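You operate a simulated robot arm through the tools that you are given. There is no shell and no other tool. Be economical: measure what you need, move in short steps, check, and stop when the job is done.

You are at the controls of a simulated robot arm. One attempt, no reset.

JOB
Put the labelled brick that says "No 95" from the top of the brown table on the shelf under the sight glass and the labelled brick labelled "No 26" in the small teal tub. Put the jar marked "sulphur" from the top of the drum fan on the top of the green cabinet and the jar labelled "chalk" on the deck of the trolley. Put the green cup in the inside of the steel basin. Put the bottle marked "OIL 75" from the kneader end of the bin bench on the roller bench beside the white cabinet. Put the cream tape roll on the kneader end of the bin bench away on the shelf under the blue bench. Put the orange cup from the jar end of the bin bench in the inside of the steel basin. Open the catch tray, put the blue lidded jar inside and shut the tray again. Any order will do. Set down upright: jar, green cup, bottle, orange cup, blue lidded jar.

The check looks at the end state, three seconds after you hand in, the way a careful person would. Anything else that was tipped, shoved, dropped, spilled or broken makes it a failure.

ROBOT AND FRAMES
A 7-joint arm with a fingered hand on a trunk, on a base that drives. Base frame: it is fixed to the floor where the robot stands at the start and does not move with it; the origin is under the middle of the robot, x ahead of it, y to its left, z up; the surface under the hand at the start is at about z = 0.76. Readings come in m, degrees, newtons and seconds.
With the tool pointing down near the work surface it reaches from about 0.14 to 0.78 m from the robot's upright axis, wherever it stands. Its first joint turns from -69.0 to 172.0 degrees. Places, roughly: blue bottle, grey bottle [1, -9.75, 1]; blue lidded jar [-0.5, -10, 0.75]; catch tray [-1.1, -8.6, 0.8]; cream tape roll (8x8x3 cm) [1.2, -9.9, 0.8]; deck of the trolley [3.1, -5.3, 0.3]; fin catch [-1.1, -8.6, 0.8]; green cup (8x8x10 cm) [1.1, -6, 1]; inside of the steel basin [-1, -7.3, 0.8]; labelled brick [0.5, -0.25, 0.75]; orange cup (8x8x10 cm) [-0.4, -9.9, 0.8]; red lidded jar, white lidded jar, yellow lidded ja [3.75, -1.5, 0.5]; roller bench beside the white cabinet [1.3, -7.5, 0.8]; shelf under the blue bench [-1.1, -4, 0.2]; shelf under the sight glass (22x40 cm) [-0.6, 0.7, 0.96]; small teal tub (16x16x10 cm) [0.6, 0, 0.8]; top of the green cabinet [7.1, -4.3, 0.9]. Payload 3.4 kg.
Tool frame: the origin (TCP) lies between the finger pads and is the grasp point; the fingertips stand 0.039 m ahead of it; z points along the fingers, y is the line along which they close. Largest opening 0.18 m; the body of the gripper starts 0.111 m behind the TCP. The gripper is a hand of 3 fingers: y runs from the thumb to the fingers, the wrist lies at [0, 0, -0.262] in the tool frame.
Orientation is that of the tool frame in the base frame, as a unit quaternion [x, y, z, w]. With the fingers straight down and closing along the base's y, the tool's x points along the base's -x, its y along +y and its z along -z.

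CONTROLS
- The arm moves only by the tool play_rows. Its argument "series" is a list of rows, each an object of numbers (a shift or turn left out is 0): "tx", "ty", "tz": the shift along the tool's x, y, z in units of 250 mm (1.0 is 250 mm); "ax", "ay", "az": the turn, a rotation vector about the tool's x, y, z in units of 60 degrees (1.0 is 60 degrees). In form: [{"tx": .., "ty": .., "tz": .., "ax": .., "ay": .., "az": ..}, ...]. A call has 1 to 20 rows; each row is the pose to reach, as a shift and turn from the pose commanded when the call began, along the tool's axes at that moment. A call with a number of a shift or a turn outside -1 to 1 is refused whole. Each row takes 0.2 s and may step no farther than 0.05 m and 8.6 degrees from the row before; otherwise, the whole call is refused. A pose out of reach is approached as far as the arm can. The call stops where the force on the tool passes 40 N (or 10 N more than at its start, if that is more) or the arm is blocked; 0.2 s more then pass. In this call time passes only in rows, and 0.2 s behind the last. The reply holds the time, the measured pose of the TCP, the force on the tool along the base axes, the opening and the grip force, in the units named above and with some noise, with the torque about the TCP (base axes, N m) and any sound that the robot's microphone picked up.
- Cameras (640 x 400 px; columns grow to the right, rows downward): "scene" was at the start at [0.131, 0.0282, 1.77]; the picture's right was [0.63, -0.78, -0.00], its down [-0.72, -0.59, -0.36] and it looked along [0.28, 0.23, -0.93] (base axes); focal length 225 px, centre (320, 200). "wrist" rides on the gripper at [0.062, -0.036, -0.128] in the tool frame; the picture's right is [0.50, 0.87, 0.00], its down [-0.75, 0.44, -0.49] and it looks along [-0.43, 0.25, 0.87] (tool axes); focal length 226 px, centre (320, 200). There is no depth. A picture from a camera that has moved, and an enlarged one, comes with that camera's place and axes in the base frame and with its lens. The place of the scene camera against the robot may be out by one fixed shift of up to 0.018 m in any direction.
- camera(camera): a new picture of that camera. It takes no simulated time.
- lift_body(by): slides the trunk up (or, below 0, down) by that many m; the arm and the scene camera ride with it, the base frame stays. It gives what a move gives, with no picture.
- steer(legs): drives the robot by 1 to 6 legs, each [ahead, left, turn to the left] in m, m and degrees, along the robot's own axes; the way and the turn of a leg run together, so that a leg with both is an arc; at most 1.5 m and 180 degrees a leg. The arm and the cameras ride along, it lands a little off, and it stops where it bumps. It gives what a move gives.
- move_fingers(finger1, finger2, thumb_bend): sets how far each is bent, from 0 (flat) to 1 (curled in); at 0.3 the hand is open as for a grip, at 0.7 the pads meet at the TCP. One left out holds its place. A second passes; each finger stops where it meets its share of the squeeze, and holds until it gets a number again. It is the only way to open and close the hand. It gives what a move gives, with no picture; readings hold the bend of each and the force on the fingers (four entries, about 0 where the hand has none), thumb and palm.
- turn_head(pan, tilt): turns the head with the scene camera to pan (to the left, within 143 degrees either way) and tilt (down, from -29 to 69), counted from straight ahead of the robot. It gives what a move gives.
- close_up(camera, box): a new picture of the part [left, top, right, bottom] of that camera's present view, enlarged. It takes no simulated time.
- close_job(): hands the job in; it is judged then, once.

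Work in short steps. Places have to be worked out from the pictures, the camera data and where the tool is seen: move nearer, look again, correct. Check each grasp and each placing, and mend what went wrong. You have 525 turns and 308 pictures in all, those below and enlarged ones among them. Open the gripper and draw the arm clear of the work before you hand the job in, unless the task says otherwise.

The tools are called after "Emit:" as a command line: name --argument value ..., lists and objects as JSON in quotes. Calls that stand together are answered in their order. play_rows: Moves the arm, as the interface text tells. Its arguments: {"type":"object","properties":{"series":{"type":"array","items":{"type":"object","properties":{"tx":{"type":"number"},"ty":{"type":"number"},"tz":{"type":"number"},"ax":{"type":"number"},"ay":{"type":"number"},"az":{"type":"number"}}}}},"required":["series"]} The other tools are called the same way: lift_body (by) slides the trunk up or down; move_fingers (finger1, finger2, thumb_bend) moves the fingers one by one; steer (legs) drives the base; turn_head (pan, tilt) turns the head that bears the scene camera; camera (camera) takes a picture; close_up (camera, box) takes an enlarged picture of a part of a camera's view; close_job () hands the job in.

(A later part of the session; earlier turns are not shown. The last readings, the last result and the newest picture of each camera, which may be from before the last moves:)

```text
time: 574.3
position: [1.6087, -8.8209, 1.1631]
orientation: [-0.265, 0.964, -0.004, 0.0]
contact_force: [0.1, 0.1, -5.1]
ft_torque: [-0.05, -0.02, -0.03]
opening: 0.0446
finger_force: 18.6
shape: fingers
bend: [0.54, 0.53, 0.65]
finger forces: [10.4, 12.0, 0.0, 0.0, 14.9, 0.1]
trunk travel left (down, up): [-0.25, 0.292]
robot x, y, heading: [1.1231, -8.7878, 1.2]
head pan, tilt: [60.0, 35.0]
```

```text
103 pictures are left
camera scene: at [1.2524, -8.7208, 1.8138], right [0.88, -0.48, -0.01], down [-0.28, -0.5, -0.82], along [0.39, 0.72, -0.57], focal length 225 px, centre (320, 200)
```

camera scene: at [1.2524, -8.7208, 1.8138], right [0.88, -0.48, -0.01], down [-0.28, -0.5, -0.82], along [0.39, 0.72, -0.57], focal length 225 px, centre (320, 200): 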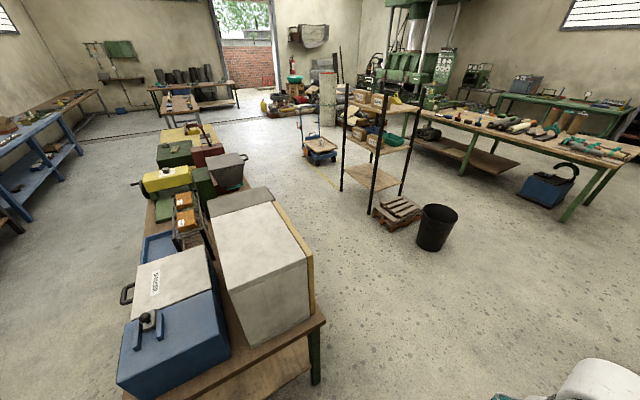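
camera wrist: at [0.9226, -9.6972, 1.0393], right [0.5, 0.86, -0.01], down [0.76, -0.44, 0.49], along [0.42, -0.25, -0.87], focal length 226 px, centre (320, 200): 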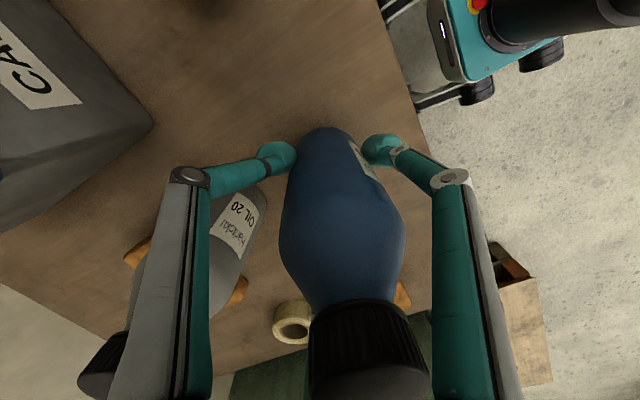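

I drive around to the east side of the roller bench, facing -x.

Emit:
steer --legs '[[1.05, 0.05, 0], [0, 0, 178.8], [0, -1.25, 0]]'

Emit:
turn_head --pan 0 --tilt 45

Emit:
camera --camera "scene"

```text
time: 592.9
position: [1.7199, -7.4139, 1.1637]
orientation: [0.969, 0.245, -0.001, -0.005]
contact_force: [-0.3, 0.3, -5.4]
ft_torque: [0.06, 0.02, 0.02]
opening: 0.044
finger_force: 18.0
shape: fingers
bend: [0.54, 0.53, 0.65]
finger forces: [9.4, 12.0, 0.1, 0.0, 14.5, 0.0]
trunk travel left (down, up): [-0.25, 0.292]
robot x, y, heading: [2.2042, -7.4616, 178.8]
head pan, tilt: [60.0, 35.0]
```

```text
time: 594.2
position: [1.7224, -7.4149, 1.165]
orientation: [0.97, 0.244, -0.004, -0.007]
contact_force: [0.0, -0.1, -4.8]
ft_torque: [0.07, -0.03, -0.02]
opening: 0.0438
finger_force: 18.9
shape: fingers
bend: [0.54, 0.53, 0.65]
finger forces: [9.9, 12.2, 0.0, 0.0, 14.8, 0.1]
trunk travel left (down, up): [-0.25, 0.292]
robot x, y, heading: [2.205, -7.4608, 178.8]
head pan, tilt: [0.0, 45.0]
```

```text
102 pictures are left
camera scene: at [2.0388, -7.4592, 1.7986], right [0.02, 1.0, 0.0], down [0.71, -0.02, -0.7], along [-0.7, 0.01, -0.71], focal length 225 px, centre (320, 200)
```

scene: 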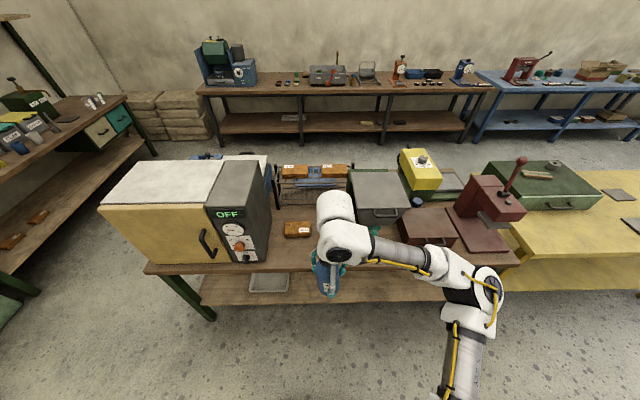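

Emit:
close_up --camera "scene" --box '[230, 150, 430, 290]'

Emit:
camera --camera "wrist"

```text
2.86 times, centred on (330, 220) of scene
camera zoom: at [2.0388, -7.4592, 1.7986], right [0.02, 1.0, 0.0], down [0.71, -0.02, -0.7], along [-0.7, 0.01, -0.71], focal length 644 px, centre (291, 143)
```

zoom: 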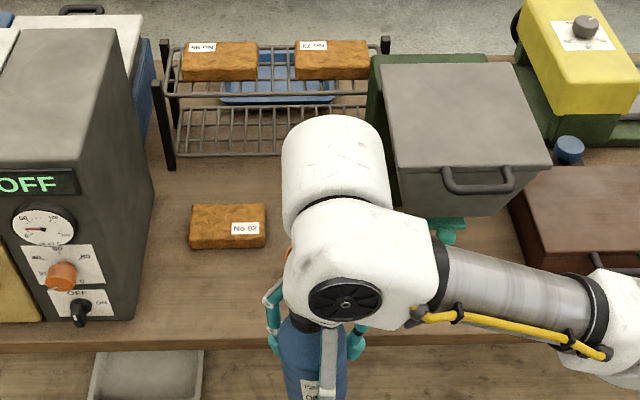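

```text
100 pictures are left
camera wrist: at [1.7622, -7.3547, 1.2922], right [0.85, -0.52, -0.01], down [-0.45, -0.75, 0.49], along [-0.27, -0.41, -0.87], focal length 226 px, centre (320, 200)
```

wrist: 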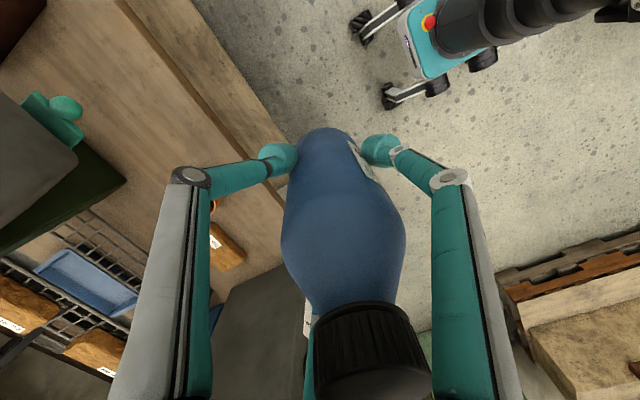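

Something orange stands near the spot; I move the hand aside to see the bench surface.

Emit:
play_rows --series '[{"tx": 0.08, "ty": -0.15}, {"tx": 0.16, "ty": -0.3}, {"tx": 0.24, "ty": -0.45}, {"tx": 0.32, "ty": -0.6}, {"tx": 0.4, "ty": -0.75}, {"tx": 0.47, "ty": -0.88}]'

Emit:
close_up --camera "scene" --box '[230, 150, 430, 290]'

```text
time: 595.6
position: [1.7219, -7.162, 1.165]
orientation: [0.969, 0.246, -0.003, -0.004]
contact_force: [-0.3, 0.1, -5.1]
ft_torque: [0.1, -0.03, 0.0]
opening: 0.0435
finger_force: 17.9
shape: fingers
bend: [0.54, 0.53, 0.65]
finger forces: [9.7, 11.7, 0.0, 0.1, 14.7, 0.0]
trunk travel left (down, up): [-0.25, 0.292]
robot x, y, heading: [2.2068, -7.4626, 178.9]
head pan, tilt: [0.0, 45.0]
```

```text
2.86 times, centred on (330, 220) of scene
camera zoom: at [2.0409, -7.4506, 1.7987], right [0.02, 1.0, -0.01], down [0.71, -0.02, -0.7], along [-0.7, 0.01, -0.71], focal length 644 px, centre (291, 143)
```

zoom: 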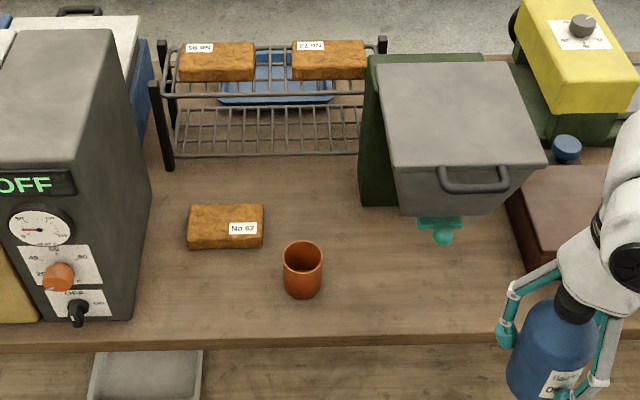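

Free spot found between the terracotta cup and the oven: about [1.43, -7.57]. I drive closer and move over it.

Emit:
steer --legs '[[0.2, 0.05, 1]]'

Emit:
play_rows --series '[{"tx": -0.08, "ty": 0.16}, {"tx": -0.16, "ty": 0.32}, {"tx": -0.24, "ty": 0.48}, {"tx": -0.32, "ty": 0.64}, {"tx": -0.4, "ty": 0.8}, {"tx": -0.46, "ty": 0.92}]'

Emit:
camera --camera "wrist"

Emit:
camera --camera "scene"

```text
time: 597.2
position: [1.519, -7.221, 1.1698]
orientation: [0.967, 0.253, -0.005, -0.006]
contact_force: [10.7, 0.9, 8.0]
ft_torque: [0.07, -0.09, -0.12]
opening: 0.0002
finger_force: 10.2
shape: fingers
bend: [0.66, 0.61, 0.76]
finger forces: [0.0, 4.0, 0.0, 0.0, 16.6, 0.0]
trunk travel left (down, up): [-0.25, 0.292]
robot x, y, heading: [2.0044, -7.5111, 179.8]
head pan, tilt: [0.0, 45.0]
```

```text
time: 598.6
position: [1.5301, -7.4863, 1.1677]
orientation: [0.967, 0.253, -0.003, -0.009]
contact_force: [0.0, 0.3, 0.5]
ft_torque: [0.02, 0.01, -0.02]
opening: 0.002
finger_force: 0.2
shape: fingers
bend: [0.66, 0.65, 0.73]
finger forces: [0.0, 0.0, 0.0, 0.1, 0.0, 0.0]
trunk travel left (down, up): [-0.25, 0.292]
robot x, y, heading: [2.008, -7.5097, 179.9]
head pan, tilt: [0.0, 45.0]
```

```text
98 pictures are left
camera wrist: at [1.5674, -7.4257, 1.2941], right [0.86, -0.51, -0.02], down [-0.44, -0.76, 0.49], along [-0.26, -0.41, -0.87], focal length 226 px, centre (320, 200)
```

wrist: 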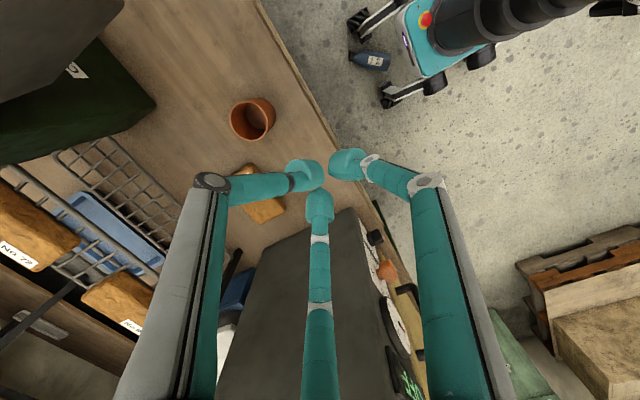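

```text
97 pictures are left
camera scene: at [1.8387, -7.5138, 1.7987], right [0.0, 1.0, 0.0], down [0.71, 0.0, -0.7], along [-0.7, 0.0, -0.71], focal length 225 px, centre (320, 200)
```

scene: 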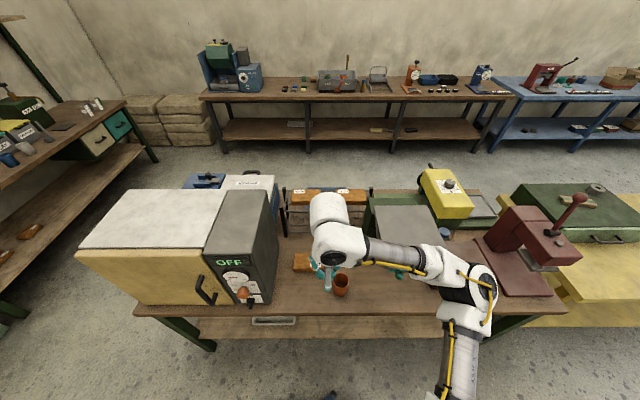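

The bottle bumped something during the drive and dropped to the floor; I look closely at it and at the bench.

Emit:
close_up --camera "wrist" --box '[320, 0, 460, 120]'

Emit:
close_up --camera "scene" --box '[280, 160, 600, 310]'

```text
3.33 times, centred on (390, 60) of wrist
camera zoom: at [1.5674, -7.4257, 1.2941], right [0.86, -0.51, -0.02], down [-0.44, -0.76, 0.49], along [-0.26, -0.41, -0.87], focal length 754 px, centre (87, 667)
```

zoom: 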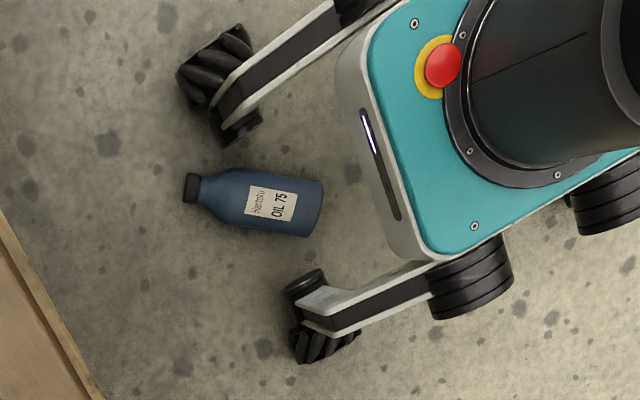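

```text
2.00 times, centred on (440, 235) of scene
camera zoom: at [1.8387, -7.5138, 1.7987], right [0.0, 1.0, 0.0], down [0.71, 0.0, -0.7], along [-0.7, 0.0, -0.71], focal length 450 px, centre (80, 130)
```

zoom: 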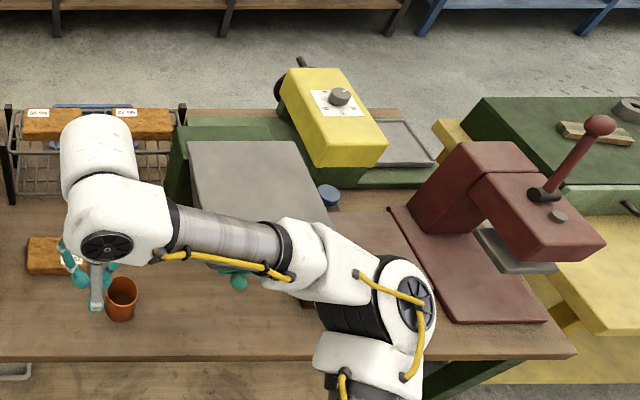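

The bottle lies intact on the floor in front of my base, nothing else seems displaced. I back up carefully and look at it from above.

Emit:
steer --legs '[[-0.4, 0, 0]]'

Emit:
camera --camera "wrist"

Emit:
turn_head --pan 0 --tilt 65

Emit:
camera --camera "scene"

```text
time: 601.1
position: [1.9306, -7.4864, 1.1665]
orientation: [0.967, 0.256, -0.004, -0.008]
contact_force: [-0.3, -0.2, -0.4]
ft_torque: [0.04, 0.04, 0.03]
opening: 0.0015
finger_force: 0.1
shape: fingers
bend: [0.66, 0.65, 0.73]
finger forces: [0.0, 0.0, 0.0, 0.1, 0.1, 0.0]
trunk travel left (down, up): [-0.25, 0.292]
robot x, y, heading: [2.4084, -7.513, -180.0]
head pan, tilt: [0.0, 45.0]
```

```text
94 pictures are left
camera wrist: at [1.9689, -7.4263, 1.2943], right [0.86, -0.51, -0.02], down [-0.43, -0.76, 0.49], along [-0.26, -0.41, -0.87], focal length 226 px, centre (320, 200)
```

wrist: 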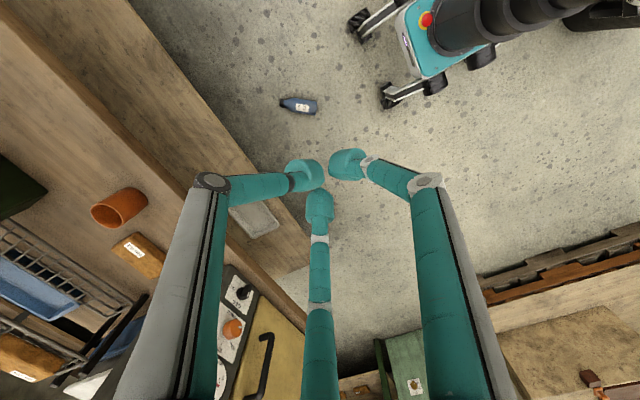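

```text
time: 602.0
position: [1.9347, -7.4885, 1.1684]
orientation: [0.967, 0.255, -0.005, -0.009]
contact_force: [-0.3, 0.1, 0.8]
ft_torque: [-0.01, 0.0, -0.01]
opening: 0.0015
finger_force: 0.1
shape: fingers
bend: [0.66, 0.65, 0.73]
finger forces: [0.1, 0.0, 0.0, 0.0, 0.0, 0.0]
trunk travel left (down, up): [-0.25, 0.292]
robot x, y, heading: [2.404, -7.5131, -180.3]
head pan, tilt: [0.0, 65.0]
```

```text
93 pictures are left
camera scene: at [2.2606, -7.511, 1.7738], right [0.0, 1.0, 0.0], down [0.91, 0.0, -0.42], along [-0.42, 0.0, -0.91], focal length 225 px, centre (320, 200)
```

scene: 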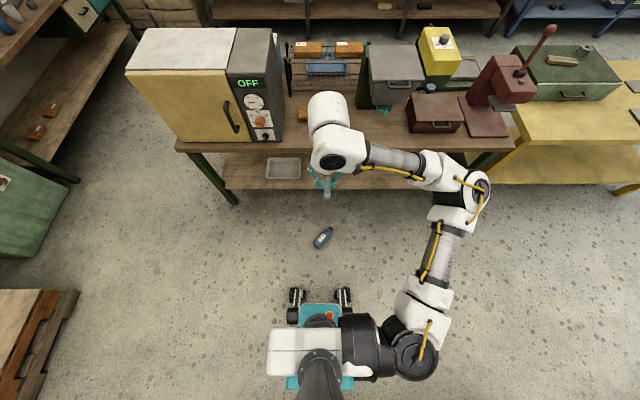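

The bottle lies at about [1.78, -7.495] with its cap pointing to [-0.8, 0.6]. I'll grip it from above across its axis (thumb at ~53°), then pitch the hand so it stands upright. First I approach.

Emit:
steer --legs '[[0.15, 0, 0]]'

Emit:
play_rows --series '[{"az": 0.14}, {"az": 0.28}, {"az": 0.42}, {"az": 0.56}, {"az": 0.7}, {"az": 0.84}, {"az": 0.98}]'

Emit:
play_rows --series '[{"az": 0.13}]'

Emit:
move_fingers --finger1 0.33 --finger2 0.33 --thumb_bend 0.36

Emit:
lift_body --by -0.25

Emit:
camera --camera "wrist"

```text
time: 603.3
position: [1.7823, -7.4876, 1.1672]
orientation: [0.967, 0.256, -0.004, -0.008]
contact_force: [0.4, 0.0, 0.0]
ft_torque: [0.0, -0.07, -0.02]
opening: 0.0016
finger_force: 0.1
shape: fingers
bend: [0.66, 0.65, 0.73]
finger forces: [0.0, 0.0, 0.0, 0.1, 0.1, 0.0]
trunk travel left (down, up): [-0.25, 0.292]
robot x, y, heading: [2.258, -7.5096, -179.9]
head pan, tilt: [0.0, 65.0]
```

```text
time: 604.9
position: [1.7875, -7.4879, 1.1695]
orientation: [0.967, -0.254, -0.01, -0.007]
contact_force: [0.1, 0.0, 0.4]
ft_torque: [0.0, -0.01, 0.04]
opening: 0.0012
finger_force: 0.0
shape: fingers
bend: [0.66, 0.65, 0.73]
finger forces: [0.0, 0.0, 0.1, 0.0, 0.0, 0.0]
trunk travel left (down, up): [-0.25, 0.292]
robot x, y, heading: [2.255, -7.5092, -179.9]
head pan, tilt: [0.0, 65.0]
```

```text
time: 605.3
position: [1.7864, -7.4883, 1.1689]
orientation: [0.948, -0.317, -0.01, -0.006]
contact_force: [0.4, -0.1, -0.2]
ft_torque: [0.03, -0.01, 0.01]
opening: 0.0015
finger_force: 0.0
shape: fingers
bend: [0.66, 0.65, 0.73]
finger forces: [0.1, 0.0, 0.1, 0.0, 0.0, 0.0]
trunk travel left (down, up): [-0.25, 0.292]
robot x, y, heading: [2.256, -7.5115, -179.6]
head pan, tilt: [0.0, 65.0]
```

```text
time: 606.3
position: [1.7864, -7.4892, 1.1679]
orientation: [0.948, -0.317, -0.01, -0.005]
contact_force: [-0.5, 0.1, -0.3]
ft_torque: [0.0, 0.01, 0.0]
opening: 0.1339
finger_force: 0.0
shape: fingers
bend: [0.33, 0.33, 0.36]
finger forces: [0.1, 0.0, 0.1, 0.1, 0.0, 0.1]
trunk travel left (down, up): [-0.25, 0.292]
robot x, y, heading: [2.2547, -7.5103, -180.1]
head pan, tilt: [0.0, 65.0]
```

```text
time: 608.9
position: [1.7878, -7.4903, 0.921]
orientation: [0.948, -0.318, -0.011, -0.005]
contact_force: [0.2, 0.1, -0.1]
ft_torque: [0.03, 0.03, 0.0]
opening: 0.1339
finger_force: 0.1
shape: fingers
bend: [0.33, 0.33, 0.36]
finger forces: [0.0, 0.0, 0.0, 0.0, 0.0, 0.1]
trunk travel left (down, up): [0.0, 0.542]
robot x, y, heading: [2.2566, -7.5118, -180.1]
head pan, tilt: [0.0, 65.0]
```

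```text
92 pictures are left
camera wrist: at [1.8618, -7.501, 1.0453], right [-0.12, -0.99, -0.01], down [-0.85, 0.1, 0.51], along [-0.5, 0.07, -0.86], focal length 226 px, centre (320, 200)
```

wrist: 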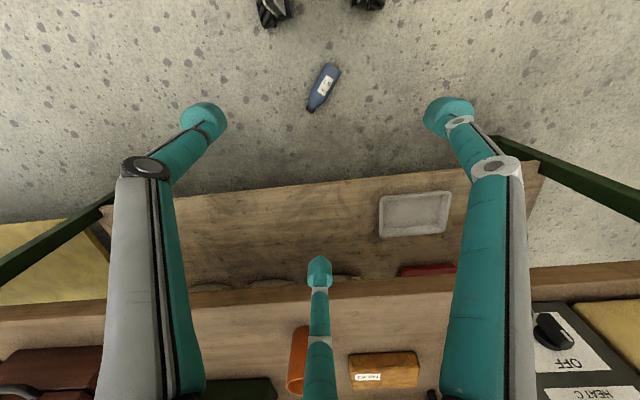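

Grip point matches. I descend in stages towards the floor.

Emit:
play_rows --series '[{"tz": 0.18}, {"tz": 0.36}, {"tz": 0.54}, {"tz": 0.7}, {"tz": 0.85}, {"tz": 1.0}]'

Emit:
play_rows --series '[{"tz": 0.18}, {"tz": 0.36}, {"tz": 0.54}, {"tz": 0.7}, {"tz": 0.85}, {"tz": 1.0}]'

Emit:
camera --camera "wrist"

```text
time: 610.3
position: [1.7832, -7.4864, 0.7261]
orientation: [0.948, -0.318, -0.01, -0.005]
contact_force: [0.6, 0.1, 0.6]
ft_torque: [-0.03, 0.01, 0.02]
opening: 0.134
finger_force: 0.0
shape: fingers
bend: [0.33, 0.33, 0.36]
finger forces: [0.0, 0.0, 0.0, 0.1, 0.0, 0.1]
out of reach, approached as far as the arm can: row 5, 6
trunk travel left (down, up): [0.0, 0.542]
robot x, y, heading: [2.2582, -7.5137, -179.8]
head pan, tilt: [0.0, 65.0]
```

```text
time: 611.7
position: [1.7805, -7.4835, 0.4749]
orientation: [0.948, -0.317, -0.01, -0.006]
contact_force: [-0.6, 0.0, 0.1]
ft_torque: [0.01, -0.03, -0.01]
opening: 0.1344
finger_force: 0.0
shape: fingers
bend: [0.33, 0.33, 0.36]
finger forces: [0.0, 0.0, 0.0, 0.0, 0.1, 0.0]
out of reach, approached as far as the arm can: row 1, 2, 3, 4
trunk travel left (down, up): [0.0, 0.542]
robot x, y, heading: [2.2582, -7.5118, -179.9]
head pan, tilt: [0.0, 65.0]
```

```text
91 pictures are left
camera wrist: at [1.8539, -7.4936, 0.6011], right [-0.12, -0.99, -0.01], down [-0.86, 0.1, 0.51], along [-0.5, 0.07, -0.86], focal length 226 px, centre (320, 200)
```

wrist: 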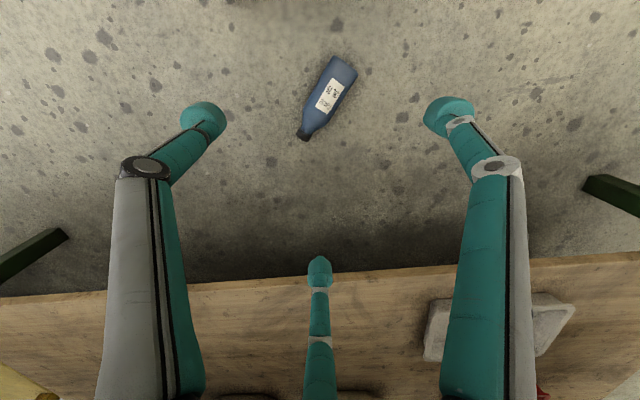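

Emit:
play_rows --series '[{"tz": 0.18}, {"tz": 0.36}, {"tz": 0.54}, {"tz": 0.7}, {"tz": 0.85}, {"tz": 1.0}]'

Emit:
camera --camera "wrist"

```text
time: 613.1
position: [1.7747, -7.4791, 0.2249]
orientation: [0.948, -0.317, -0.012, -0.005]
contact_force: [-0.5, 0.3, 0.2]
ft_torque: [0.01, 0.01, 0.01]
opening: 0.1343
finger_force: 0.1
shape: fingers
bend: [0.33, 0.33, 0.36]
finger forces: [0.0, 0.1, 0.1, 0.0, 0.0, 0.1]
trunk travel left (down, up): [0.0, 0.542]
robot x, y, heading: [2.2575, -7.5112, -180.0]
head pan, tilt: [0.0, 65.0]
```

```text
90 pictures are left
camera wrist: at [1.8483, -7.4892, 0.3509], right [-0.12, -0.99, -0.01], down [-0.86, 0.1, 0.51], along [-0.5, 0.07, -0.86], focal length 226 px, centre (320, 200)
```

wrist: 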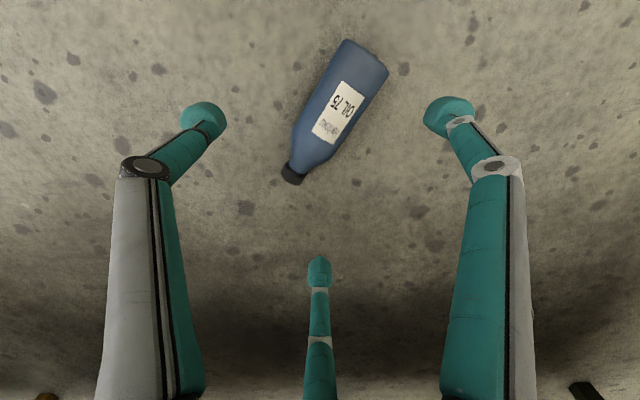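

Emit:
play_rows --series '[{"tx": 0.03, "tz": 0.16}, {"tx": 0.03, "tz": 0.32}, {"tx": 0.03, "tz": 0.46}, {"tx": 0.03, "tz": 0.58}, {"tx": 0.03, "tz": 0.65}, {"tx": 0.03, "tz": 0.69}]'

Emit:
camera --camera "wrist"

```text
time: 614.5
position: [1.78, -7.4809, 0.0526]
orientation: [0.948, -0.318, -0.011, -0.005]
contact_force: [-0.1, -0.7, -0.2]
ft_torque: [0.01, 0.02, 0.01]
opening: 0.1346
finger_force: 0.2
shape: fingers
bend: [0.33, 0.33, 0.36]
finger forces: [0.1, 0.1, 0.0, 0.0, 0.1, 0.0]
trunk travel left (down, up): [0.0, 0.542]
robot x, y, heading: [2.257, -7.5149, -180.1]
head pan, tilt: [0.0, 65.0]
```

```text
89 pictures are left
camera wrist: at [1.8528, -7.4915, 0.1782], right [-0.12, -0.99, -0.01], down [-0.86, 0.1, 0.51], along [-0.5, 0.07, -0.86], focal length 226 px, centre (320, 200)
```

wrist: 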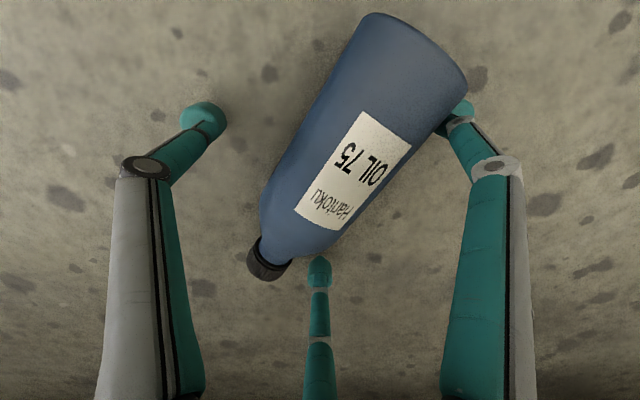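

The fingers straddle the bottle; I close.

Emit:
move_fingers --finger1 0.75 --finger2 0.75 --thumb_bend 0.75

Emit:
camera --camera "wrist"

```text
time: 615.5
position: [1.779, -7.4809, 0.0534]
orientation: [0.948, -0.317, -0.01, -0.005]
contact_force: [1.0, 0.4, 0.2]
ft_torque: [0.05, 0.09, 0.0]
opening: 0.0561
finger_force: 20.1
shape: fingers
bend: [0.56, 0.55, 0.58]
finger forces: [10.6, 10.7, 0.1, 0.1, 19.1, 0.0]
trunk travel left (down, up): [0.0, 0.542]
robot x, y, heading: [2.2559, -7.5147, -180.0]
head pan, tilt: [0.0, 65.0]
```

```text
88 pictures are left
camera wrist: at [1.8527, -7.4914, 0.1782], right [-0.12, -0.99, -0.01], down [-0.86, 0.1, 0.51], along [-0.5, 0.07, -0.86], focal length 226 px, centre (320, 200)
```

wrist: 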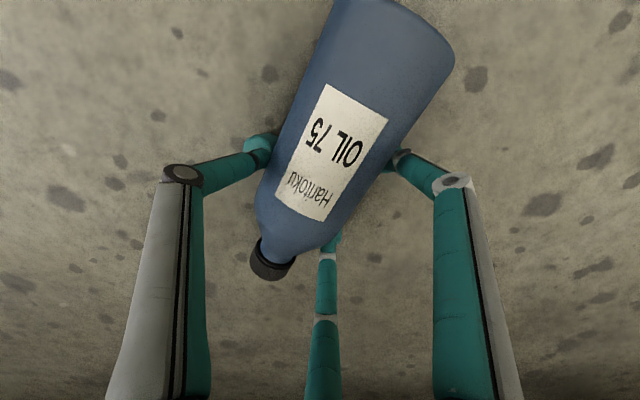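

Gripped near the upper body. I lift a little and check.

Emit:
play_rows --series '[{"tz": -0.06}, {"tz": -0.15}, {"tz": -0.3}, {"tz": -0.45}]'

Emit:
camera --camera "wrist"

```text
time: 616.5
position: [1.7826, -7.4803, 0.1645]
orientation: [0.948, -0.317, -0.01, -0.005]
contact_force: [-0.2, 0.2, -4.2]
ft_torque: [0.02, 0.1, -0.03]
opening: 0.0554
finger_force: 20.0
shape: fingers
bend: [0.57, 0.55, 0.58]
finger forces: [10.6, 10.7, 0.0, 0.0, 18.9, 0.1]
trunk travel left (down, up): [0.0, 0.542]
robot x, y, heading: [2.2584, -7.51, -179.7]
head pan, tilt: [0.0, 65.0]
```

```text
87 pictures are left
camera wrist: at [1.8553, -7.4926, 0.291], right [-0.12, -0.99, -0.02], down [-0.86, 0.1, 0.51], along [-0.5, 0.08, -0.86], focal length 226 px, centre (320, 200)
```

wrist: 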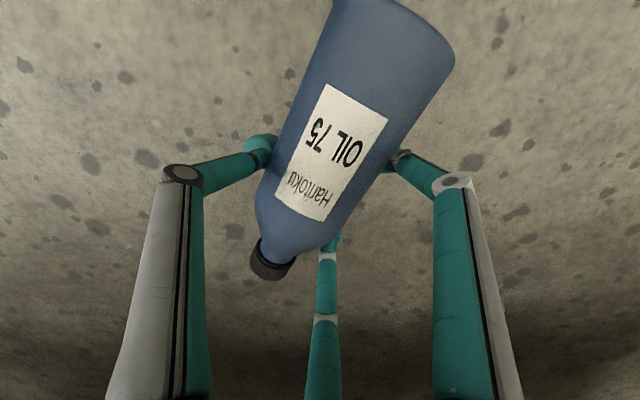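

Held firmly with its axis along -x of the tool. I raise it: trunk up and then the arm.

Emit:
lift_body --by 0.25

Emit:
play_rows --series '[{"tz": -0.16}, {"tz": -0.33}, {"tz": -0.5}, {"tz": -0.67}, {"tz": -0.84}, {"tz": -1.0}]'

Emit:
play_rows --series '[{"tz": -0.16}, {"tz": -0.33}, {"tz": -0.5}, {"tz": -0.67}, {"tz": -0.84}, {"tz": -1.0}]'

Emit:
steer --legs '[[-0.3, 0, 0]]'

```text
time: 619.1
position: [1.7801, -7.483, 0.4144]
orientation: [0.948, -0.318, -0.009, -0.006]
contact_force: [0.6, 0.0, -4.5]
ft_torque: [0.04, 0.12, 0.03]
opening: 0.0561
finger_force: 19.9
shape: fingers
bend: [0.57, 0.55, 0.58]
finger forces: [10.5, 10.5, 0.0, 0.0, 19.0, 0.1]
trunk travel left (down, up): [-0.25, 0.292]
robot x, y, heading: [2.2557, -7.5112, -180.0]
head pan, tilt: [0.0, 65.0]
```

```text
time: 620.5
position: [1.7858, -7.4846, 0.665]
orientation: [0.948, -0.317, -0.009, -0.005]
contact_force: [0.7, 0.0, -6.1]
ft_torque: [0.04, 0.11, 0.04]
opening: 0.0547
finger_force: 20.0
shape: fingers
bend: [0.57, 0.56, 0.58]
finger forces: [10.6, 10.2, 0.1, 0.0, 18.9, 0.0]
trunk travel left (down, up): [-0.25, 0.292]
robot x, y, heading: [2.2564, -7.5111, -179.9]
head pan, tilt: [0.0, 65.0]
```

```text
time: 621.9
position: [1.7908, -7.4906, 0.9152]
orientation: [0.948, -0.318, -0.01, -0.005]
contact_force: [-1.0, -0.2, -5.2]
ft_torque: [0.01, 0.11, 0.03]
opening: 0.0542
finger_force: 19.4
shape: fingers
bend: [0.57, 0.56, 0.58]
finger forces: [10.3, 10.1, 0.0, 0.1, 18.3, 0.0]
trunk travel left (down, up): [-0.25, 0.292]
robot x, y, heading: [2.2557, -7.5145, -179.8]
head pan, tilt: [0.0, 65.0]
```

```text
time: 623.9
position: [2.09, -7.4893, 0.9145]
orientation: [0.948, -0.317, -0.011, -0.005]
contact_force: [0.2, -0.1, -5.2]
ft_torque: [0.04, 0.12, 0.0]
opening: 0.0539
finger_force: 20.0
shape: fingers
bend: [0.57, 0.56, 0.58]
finger forces: [10.2, 10.1, 0.1, 0.0, 18.3, 0.0]
trunk travel left (down, up): [-0.25, 0.292]
robot x, y, heading: [2.5549, -7.5085, -180.0]
head pan, tilt: [0.0, 65.0]
```

I extend a bit and yaw so that the cap points straight away (-x).

Emit:
play_rows --series '[{"tx": -0.1, "ty": 0.077, "tz": -0.06, "az": -0.113}, {"tx": -0.2, "ty": 0.154, "tz": -0.12, "az": -0.227}, {"tx": -0.3, "ty": 0.23, "tz": -0.18, "az": -0.34}, {"tx": -0.4, "ty": 0.31, "tz": -0.24, "az": -0.454}, {"tx": -0.51, "ty": 0.386, "tz": -0.3, "az": -0.567}]'

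Emit:
play_rows --series '[{"ay": -0.13}, {"ay": -0.26}, {"ay": -0.39}, {"ay": -0.52}, {"ay": -0.65}, {"ay": -0.78}]'

Emit:
camera --camera "scene"

```text
time: 625.1
position: [1.9326, -7.493, 0.9939]
orientation: [1.0, -0.026, -0.009, -0.01]
contact_force: [-1.2, 0.7, -4.8]
ft_torque: [-0.03, 0.11, 0.01]
opening: 0.0537
finger_force: 19.6
shape: fingers
bend: [0.57, 0.56, 0.58]
finger forces: [10.4, 10.3, 0.0, 0.0, 18.6, 0.0]
trunk travel left (down, up): [-0.25, 0.292]
robot x, y, heading: [2.5535, -7.5093, -179.7]
head pan, tilt: [0.0, 65.0]
```

```text
time: 626.5
position: [1.9338, -7.4936, 0.9928]
orientation: [0.914, -0.021, -0.406, -0.018]
contact_force: [-0.1, 0.1, -5.2]
ft_torque: [-0.03, 0.0, 0.02]
opening: 0.0541
finger_force: 18.9
shape: fingers
bend: [0.57, 0.56, 0.58]
finger forces: [10.1, 10.0, 0.0, 0.0, 18.2, 0.0]
trunk travel left (down, up): [-0.25, 0.292]
robot x, y, heading: [2.5554, -7.5131, -179.8]
head pan, tilt: [0.0, 65.0]
```

```text
86 pictures are left
camera scene: at [2.4104, -7.5107, 1.7736], right [0.0, 1.0, 0.0], down [0.91, 0.0, -0.42], along [-0.42, 0.0, -0.91], focal length 225 px, centre (320, 200)
```

scene: 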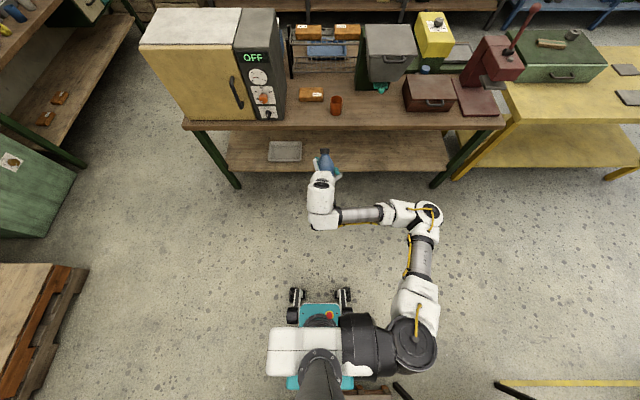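

Pitching works well. I continue to about 88° in total.

Emit:
play_rows --series '[{"ay": -0.12}, {"ay": -0.24}, {"ay": -0.36}, {"ay": -0.48}, {"ay": -0.6}, {"ay": -0.68}]'

Emit:
close_up --camera "scene" --box '[270, 110, 390, 230]'

Emit:
camera --camera "wrist"

```text
time: 627.9
position: [1.9328, -7.4938, 0.9927]
orientation: [0.714, -0.012, -0.7, -0.024]
contact_force: [0.6, -0.2, -4.6]
ft_torque: [-0.02, -0.09, -0.02]
opening: 0.0534
finger_force: 18.6
shape: fingers
bend: [0.57, 0.56, 0.58]
finger forces: [9.2, 10.2, 0.1, 0.1, 17.5, 0.0]
trunk travel left (down, up): [-0.25, 0.292]
robot x, y, heading: [2.5533, -7.5096, -179.9]
head pan, tilt: [0.0, 65.0]
```

```text
3.33 times, centred on (330, 170) of scene
camera zoom: at [2.411, -7.5108, 1.7737], right [0.0, 1.0, 0.0], down [0.91, 0.0, -0.42], along [-0.42, 0.0, -0.91], focal length 751 px, centre (287, 300)
```

zoom: 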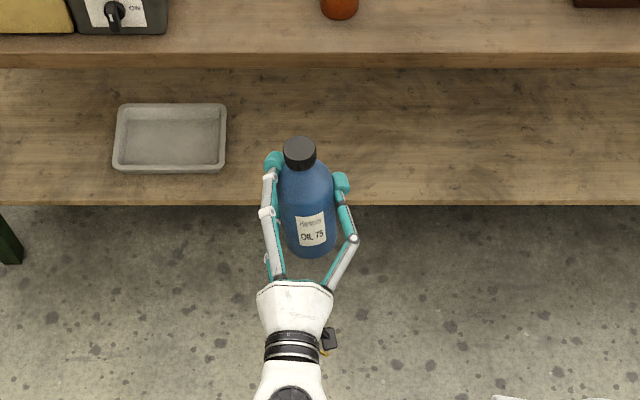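

```text
84 pictures are left
camera wrist: at [2.0642, -7.4627, 0.9332], right [-0.03, -0.86, -0.52], down [0.45, -0.47, 0.76], along [-0.89, -0.21, 0.4], focal length 226 px, centre (320, 200)
```

wrist: 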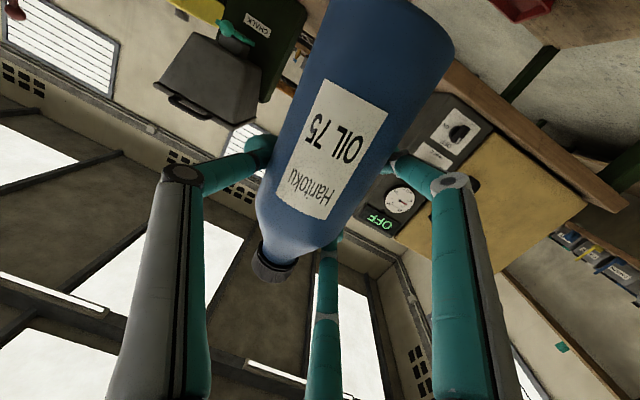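

The bottle stands nearly upright, leaning about 4.7° to -y. I correct that.

Emit:
play_rows --series '[{"az": 0.078, "ay": -0.022}]'

Emit:
close_up --camera "scene" --box '[270, 110, 390, 230]'

```text
time: 628.3
position: [1.9329, -7.4934, 0.993]
orientation: [-0.705, 0.042, 0.708, -0.003]
contact_force: [0.6, -0.9, -4.4]
ft_torque: [-0.03, -0.08, 0.01]
opening: 0.0532
finger_force: 18.4
shape: fingers
bend: [0.58, 0.57, 0.58]
finger forces: [9.0, 10.1, 0.0, 0.1, 17.7, 0.0]
trunk travel left (down, up): [-0.25, 0.292]
robot x, y, heading: [2.5588, -7.5113, -180.0]
head pan, tilt: [0.0, 65.0]
```

```text
3.33 times, centred on (330, 170) of scene
camera zoom: at [2.4112, -7.5109, 1.7737], right [0.0, 1.0, 0.0], down [0.91, 0.0, -0.42], along [-0.42, 0.0, -0.91], focal length 751 px, centre (287, 300)
```

zoom: 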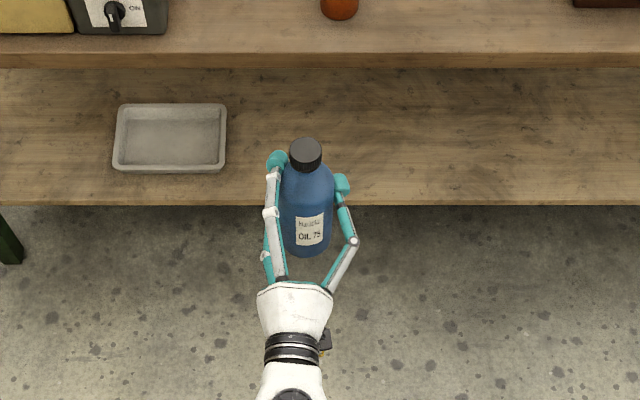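

Good (about 2° off). I raise it slightly and drive towards the free spot, in steps.

Emit:
play_rows --series '[{"tx": -0.08}, {"tx": -0.16}]'

Emit:
steer --legs '[[0.0, 0.09, 0], [0.3, 0, 0]]'

Emit:
turn_head --pan 0 --tilt 55

Emit:
camera --camera "scene"

```text
time: 628.9
position: [1.9338, -7.4906, 1.0321]
orientation: [-0.706, 0.042, 0.707, -0.003]
contact_force: [0.0, 0.2, -5.0]
ft_torque: [-0.03, -0.08, -0.02]
opening: 0.0531
finger_force: 19.2
shape: fingers
bend: [0.58, 0.57, 0.58]
finger forces: [9.1, 10.0, 0.1, 0.0, 17.8, 0.0]
trunk travel left (down, up): [-0.25, 0.292]
robot x, y, heading: [2.5547, -7.5113, -180.0]
head pan, tilt: [0.0, 65.0]
```

```text
time: 631.7
position: [1.6334, -7.5532, 1.0295]
orientation: [-0.706, 0.05, 0.706, -0.007]
contact_force: [-1.2, 2.4, -5.0]
ft_torque: [0.01, -0.03, 0.12]
opening: 0.0527
finger_force: 18.3
shape: fingers
bend: [0.58, 0.57, 0.59]
finger forces: [8.9, 9.9, 0.1, 0.1, 18.5, 0.0]
trunk travel left (down, up): [-0.25, 0.292]
robot x, y, heading: [2.261, -7.5941, -180.1]
head pan, tilt: [0.0, 65.0]
```

```text
time: 632.4
position: [1.6364, -7.5554, 1.0322]
orientation: [-0.705, 0.046, 0.708, -0.001]
contact_force: [-0.6, 3.3, -5.0]
ft_torque: [-0.02, -0.04, 0.1]
opening: 0.0519
finger_force: 17.7
shape: fingers
bend: [0.58, 0.58, 0.59]
finger forces: [8.6, 9.6, 0.0, 0.1, 18.1, 0.0]
trunk travel left (down, up): [-0.25, 0.292]
robot x, y, heading: [2.2592, -7.5894, -179.9]
head pan, tilt: [0.0, 55.0]
```

```text
82 pictures are left
camera scene: at [2.1015, -7.5585, 1.7847], right [0.0, 1.0, -0.02], down [0.82, -0.01, -0.57], along [-0.57, -0.02, -0.82], focal length 225 px, centre (320, 200)
```

scene: 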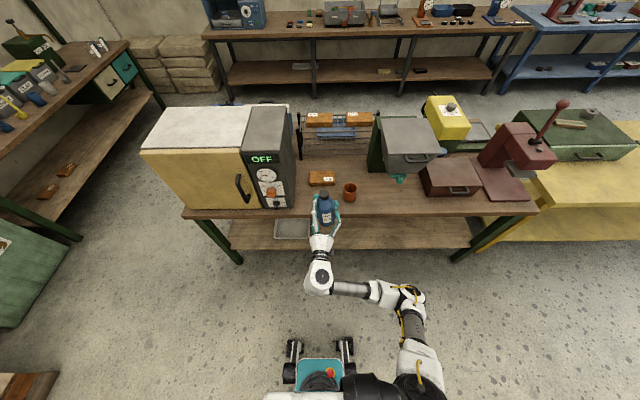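

A small sideways force appears; I check more closely before going on.

Emit:
close_up --camera "scene" --box '[250, 140, 400, 310]'

Emit:
play_rows --series '[{"tx": -0.02}]'

Emit:
close_up --camera "scene" --box '[240, 300, 480, 400]'

```text
2.35 times, centred on (325, 225) of scene
camera zoom: at [2.1015, -7.5585, 1.7847], right [0.0, 1.0, -0.02], down [0.82, -0.01, -0.57], along [-0.57, -0.02, -0.82], focal length 530 px, centre (308, 141)
```

zoom: 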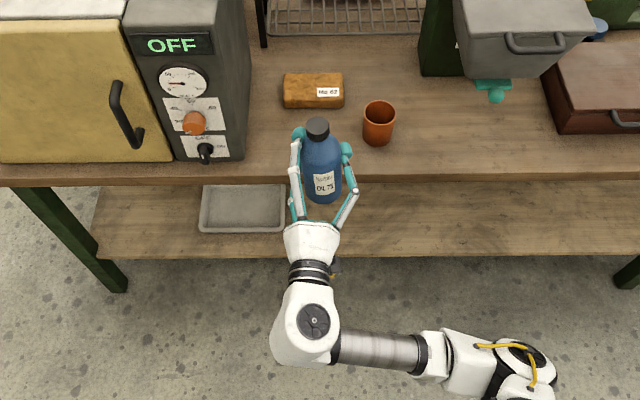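

```text
time: 632.8
position: [1.6371, -7.601, 1.0392]
orientation: [-0.705, 0.034, 0.708, 0.007]
contact_force: [0.3, -0.2, -5.4]
ft_torque: [-0.07, -0.06, 0.03]
opening: 0.052
finger_force: 18.1
shape: fingers
bend: [0.58, 0.58, 0.59]
finger forces: [9.1, 10.0, 0.1, 0.0, 17.3, 0.1]
trunk travel left (down, up): [-0.25, 0.292]
robot x, y, heading: [2.2582, -7.6034, -179.8]
head pan, tilt: [0.0, 55.0]
```

```text
2.67 times, centred on (360, 350) of scene
camera zoom: at [2.1019, -7.6298, 1.7852], right [0.0, 1.0, 0.01], down [0.82, 0.01, -0.57], along [-0.57, 0.01, -0.82], focal length 601 px, centre (213, -200)
```

zoom: 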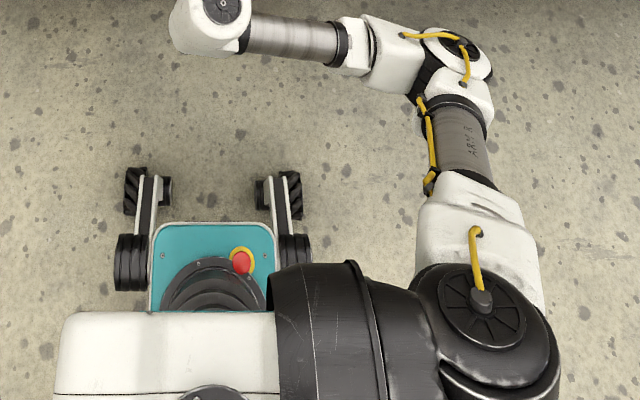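

The robot had merely been swaying after the drive; the force is gone. I drive the last 20 cm slowly and let it settle.

Emit:
steer --legs '[[0.1, 0, 0], [0.1, 0, 0]]'

Emit:
play_rows --series '[{"tx": 0.0}, {"tx": 0.0}, {"tx": 0.0}, {"tx": 0.0}, {"tx": 0.0}, {"tx": 0.0}]'

Emit:
close_up --camera "scene" --box '[250, 140, 400, 310]'

```text
time: 634.7
position: [1.4364, -7.565, 1.0356]
orientation: [-0.706, 0.045, 0.707, -0.002]
contact_force: [0.0, 0.7, -4.9]
ft_torque: [0.0, -0.08, 0.04]
opening: 0.0518
finger_force: 18.0
shape: fingers
bend: [0.58, 0.58, 0.59]
finger forces: [9.0, 9.6, 0.0, 0.1, 17.5, 0.1]
trunk travel left (down, up): [-0.25, 0.292]
robot x, y, heading: [2.0601, -7.5904, -179.9]
head pan, tilt: [0.0, 55.0]
```

```text
time: 636.1
position: [1.4399, -7.5752, 1.04]
orientation: [-0.704, 0.04, 0.709, 0.001]
contact_force: [-0.5, -0.4, -5.9]
ft_torque: [-0.05, -0.03, -0.02]
opening: 0.0517
finger_force: 18.8
shape: fingers
bend: [0.58, 0.58, 0.59]
finger forces: [9.2, 10.0, 0.0, 0.1, 17.6, 0.1]
trunk travel left (down, up): [-0.25, 0.292]
robot x, y, heading: [2.06, -7.5918, 179.9]
head pan, tilt: [0.0, 55.0]
```

```text
2.35 times, centred on (325, 225) of scene
camera zoom: at [1.9021, -7.5951, 1.7853], right [0.0, 1.0, 0.0], down [0.82, 0.0, -0.57], along [-0.57, 0.0, -0.82], focal length 530 px, centre (308, 141)
```

zoom: 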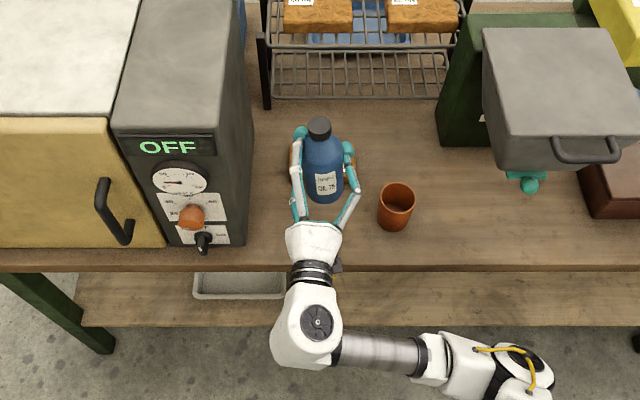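

Settled, tilt under 1°. I lower the bottle onto the bench.

Emit:
play_rows --series '[{"tx": 0.12}, {"tx": 0.24}, {"tx": 0.34}, {"tx": 0.42}, {"tx": 0.46}]'

Emit:
play_rows --series '[{"tx": 0.012}, {"tx": 0.024}]'

Emit:
close_up --camera "scene" --box '[270, 150, 390, 270]'

```text
time: 637.3
position: [1.4395, -7.5801, 0.9243]
orientation: [-0.704, 0.041, 0.709, 0.003]
contact_force: [-0.6, -1.0, -4.2]
ft_torque: [-0.04, -0.07, -0.01]
opening: 0.0517
finger_force: 18.3
shape: fingers
bend: [0.58, 0.58, 0.59]
finger forces: [9.1, 9.9, 0.1, 0.1, 17.2, 0.1]
trunk travel left (down, up): [-0.25, 0.292]
robot x, y, heading: [2.0596, -7.5964, -180.0]
head pan, tilt: [0.0, 55.0]
```

```text
time: 637.9
position: [1.4386, -7.5812, 0.918]
orientation: [-0.704, 0.041, 0.709, 0.003]
contact_force: [-0.4, 1.1, -5.0]
ft_torque: [-0.05, -0.07, 0.0]
opening: 0.0516
finger_force: 17.8
shape: fingers
bend: [0.58, 0.58, 0.59]
finger forces: [9.0, 9.8, 0.0, 0.0, 17.1, 0.1]
trunk travel left (down, up): [-0.25, 0.292]
robot x, y, heading: [2.0604, -7.5907, 180.2]
head pan, tilt: [0.0, 55.0]
```

```text
3.33 times, centred on (330, 210) of scene
camera zoom: at [1.903, -7.5929, 1.7854], right [0.0, 1.0, 0.0], down [0.82, 0.0, -0.57], along [-0.57, 0.0, -0.82], focal length 751 px, centre (287, 167)
```

zoom: 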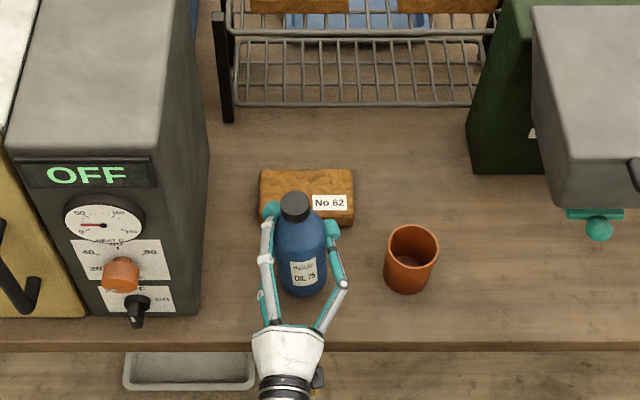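

Emit:
play_rows --series '[{"tx": 0.012}, {"tx": 0.024}, {"tx": 0.036}]'

Emit:
play_rows --series '[{"tx": 0.012}, {"tx": 0.024}]'

```text
time: 638.7
position: [1.4391, -7.582, 0.9089]
orientation: [-0.704, 0.04, 0.709, 0.002]
contact_force: [-0.1, 0.5, -4.8]
ft_torque: [-0.03, -0.06, -0.02]
opening: 0.0515
finger_force: 18.0
shape: fingers
bend: [0.58, 0.58, 0.59]
finger forces: [9.1, 9.7, 0.0, 0.1, 17.3, 0.0]
trunk travel left (down, up): [-0.25, 0.292]
robot x, y, heading: [2.0598, -7.5933, -179.8]
head pan, tilt: [0.0, 55.0]
```

```text
time: 639.3
position: [1.4386, -7.5821, 0.905]
orientation: [-0.703, 0.04, 0.71, 0.002]
contact_force: [0.7, 0.0, 0.1]
ft_torque: [0.01, 0.05, -0.03]
opening: 0.0511
finger_force: 19.2
shape: fingers
bend: [0.59, 0.58, 0.59]
finger forces: [9.0, 10.3, 0.1, 0.0, 19.0, 0.0]
trunk travel left (down, up): [-0.25, 0.292]
robot x, y, heading: [2.0585, -7.5908, 179.8]
head pan, tilt: [0.0, 55.0]
```

The weight is now carried by the bench. One small step more, then I look and release.

Emit:
play_rows --series '[{"tx": 0.008}]'

Emit:
close_up --camera "scene" --box '[270, 150, 390, 270]'

Emit:
camera --camera "wrist"

```text
time: 639.7
position: [1.4398, -7.5825, 0.9041]
orientation: [-0.703, 0.041, 0.71, 0.002]
contact_force: [-0.9, 3.2, 5.9]
ft_torque: [0.11, 0.17, -0.08]
opening: 0.0513
finger_force: 19.6
shape: fingers
bend: [0.59, 0.57, 0.58]
finger forces: [9.5, 10.1, 0.0, 0.0, 20.2, 0.0]
trunk travel left (down, up): [-0.25, 0.292]
robot x, y, heading: [2.0566, -7.5919, 179.9]
head pan, tilt: [0.0, 55.0]
```

```text
3.33 times, centred on (330, 210) of scene
camera zoom: at [1.9057, -7.5913, 1.7858], right [0.0, 1.0, 0.0], down [0.82, 0.0, -0.57], along [-0.57, 0.0, -0.82], focal length 751 px, centre (287, 167)
```

zoom: 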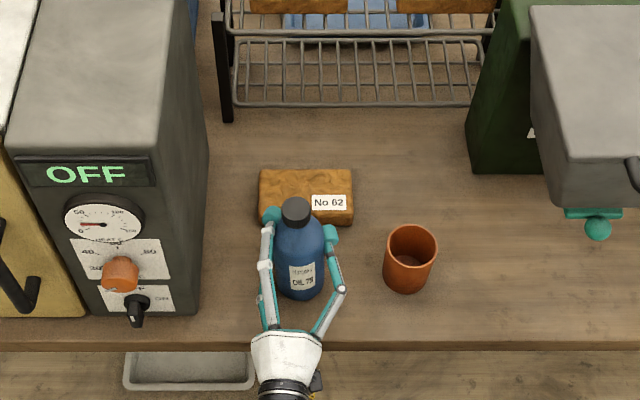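

```text
76 pictures are left
camera wrist: at [1.5684, -7.5568, 0.8373], right [-0.06, -0.89, -0.45], down [0.47, -0.42, 0.77], along [-0.88, -0.17, 0.45], focal length 226 px, centre (320, 200)
```

wrist: 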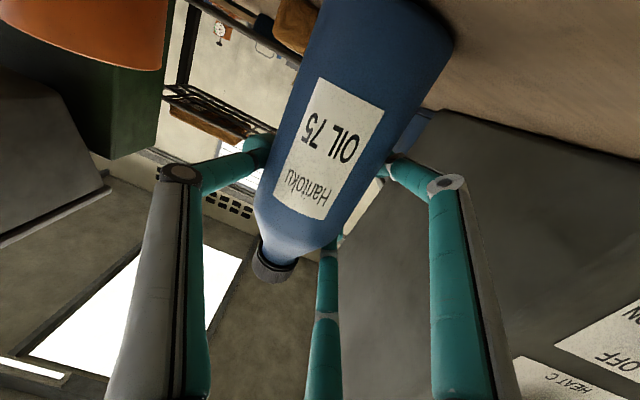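

Upright and in contact. I open slightly.

Emit:
move_fingers --finger1 0.52 --finger2 0.52 --thumb_bend 0.52

Emit:
move_fingers --finger1 0.4 --finger2 0.4 --thumb_bend 0.4

Emit:
close_up --camera "scene" --box '[270, 150, 390, 270]'

```text
time: 640.7
position: [1.4392, -7.583, 0.9023]
orientation: [-0.704, 0.04, 0.709, 0.002]
contact_force: [0.7, -0.1, 0.1]
ft_torque: [-0.01, -0.03, -0.03]
opening: 0.0658
finger_force: 0.2
shape: fingers
bend: [0.52, 0.52, 0.52]
finger forces: [0.0, 0.0, 0.1, 0.1, 0.6, 0.1]
trunk travel left (down, up): [-0.25, 0.292]
robot x, y, heading: [2.0568, -7.5924, -180.1]
head pan, tilt: [0.0, 55.0]
```

```text
time: 641.7
position: [1.4391, -7.5823, 0.9025]
orientation: [-0.704, 0.04, 0.709, 0.003]
contact_force: [0.2, -0.6, 0.7]
ft_torque: [0.01, -0.03, 0.0]
opening: 0.1119
finger_force: 0.0
shape: fingers
bend: [0.4, 0.4, 0.4]
finger forces: [0.0, 0.1, 0.0, 0.0, 0.1, 0.0]
trunk travel left (down, up): [-0.25, 0.292]
robot x, y, heading: [2.0607, -7.5949, -180.1]
head pan, tilt: [0.0, 55.0]
```

```text
3.33 times, centred on (330, 210) of scene
camera zoom: at [1.9043, -7.5928, 1.7855], right [0.0, 1.0, 0.0], down [0.82, 0.0, -0.57], along [-0.57, 0.0, -0.82], focal length 751 px, centre (287, 167)
```

zoom: 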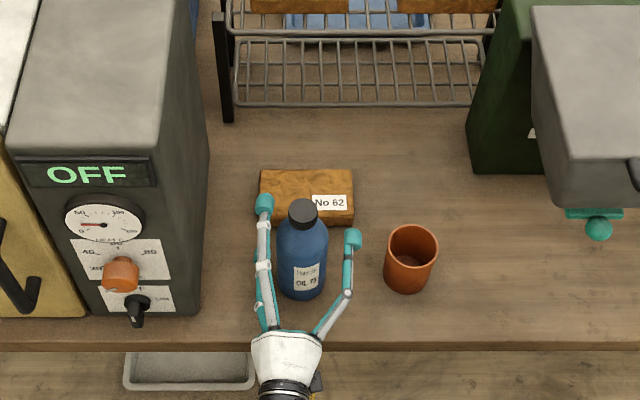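

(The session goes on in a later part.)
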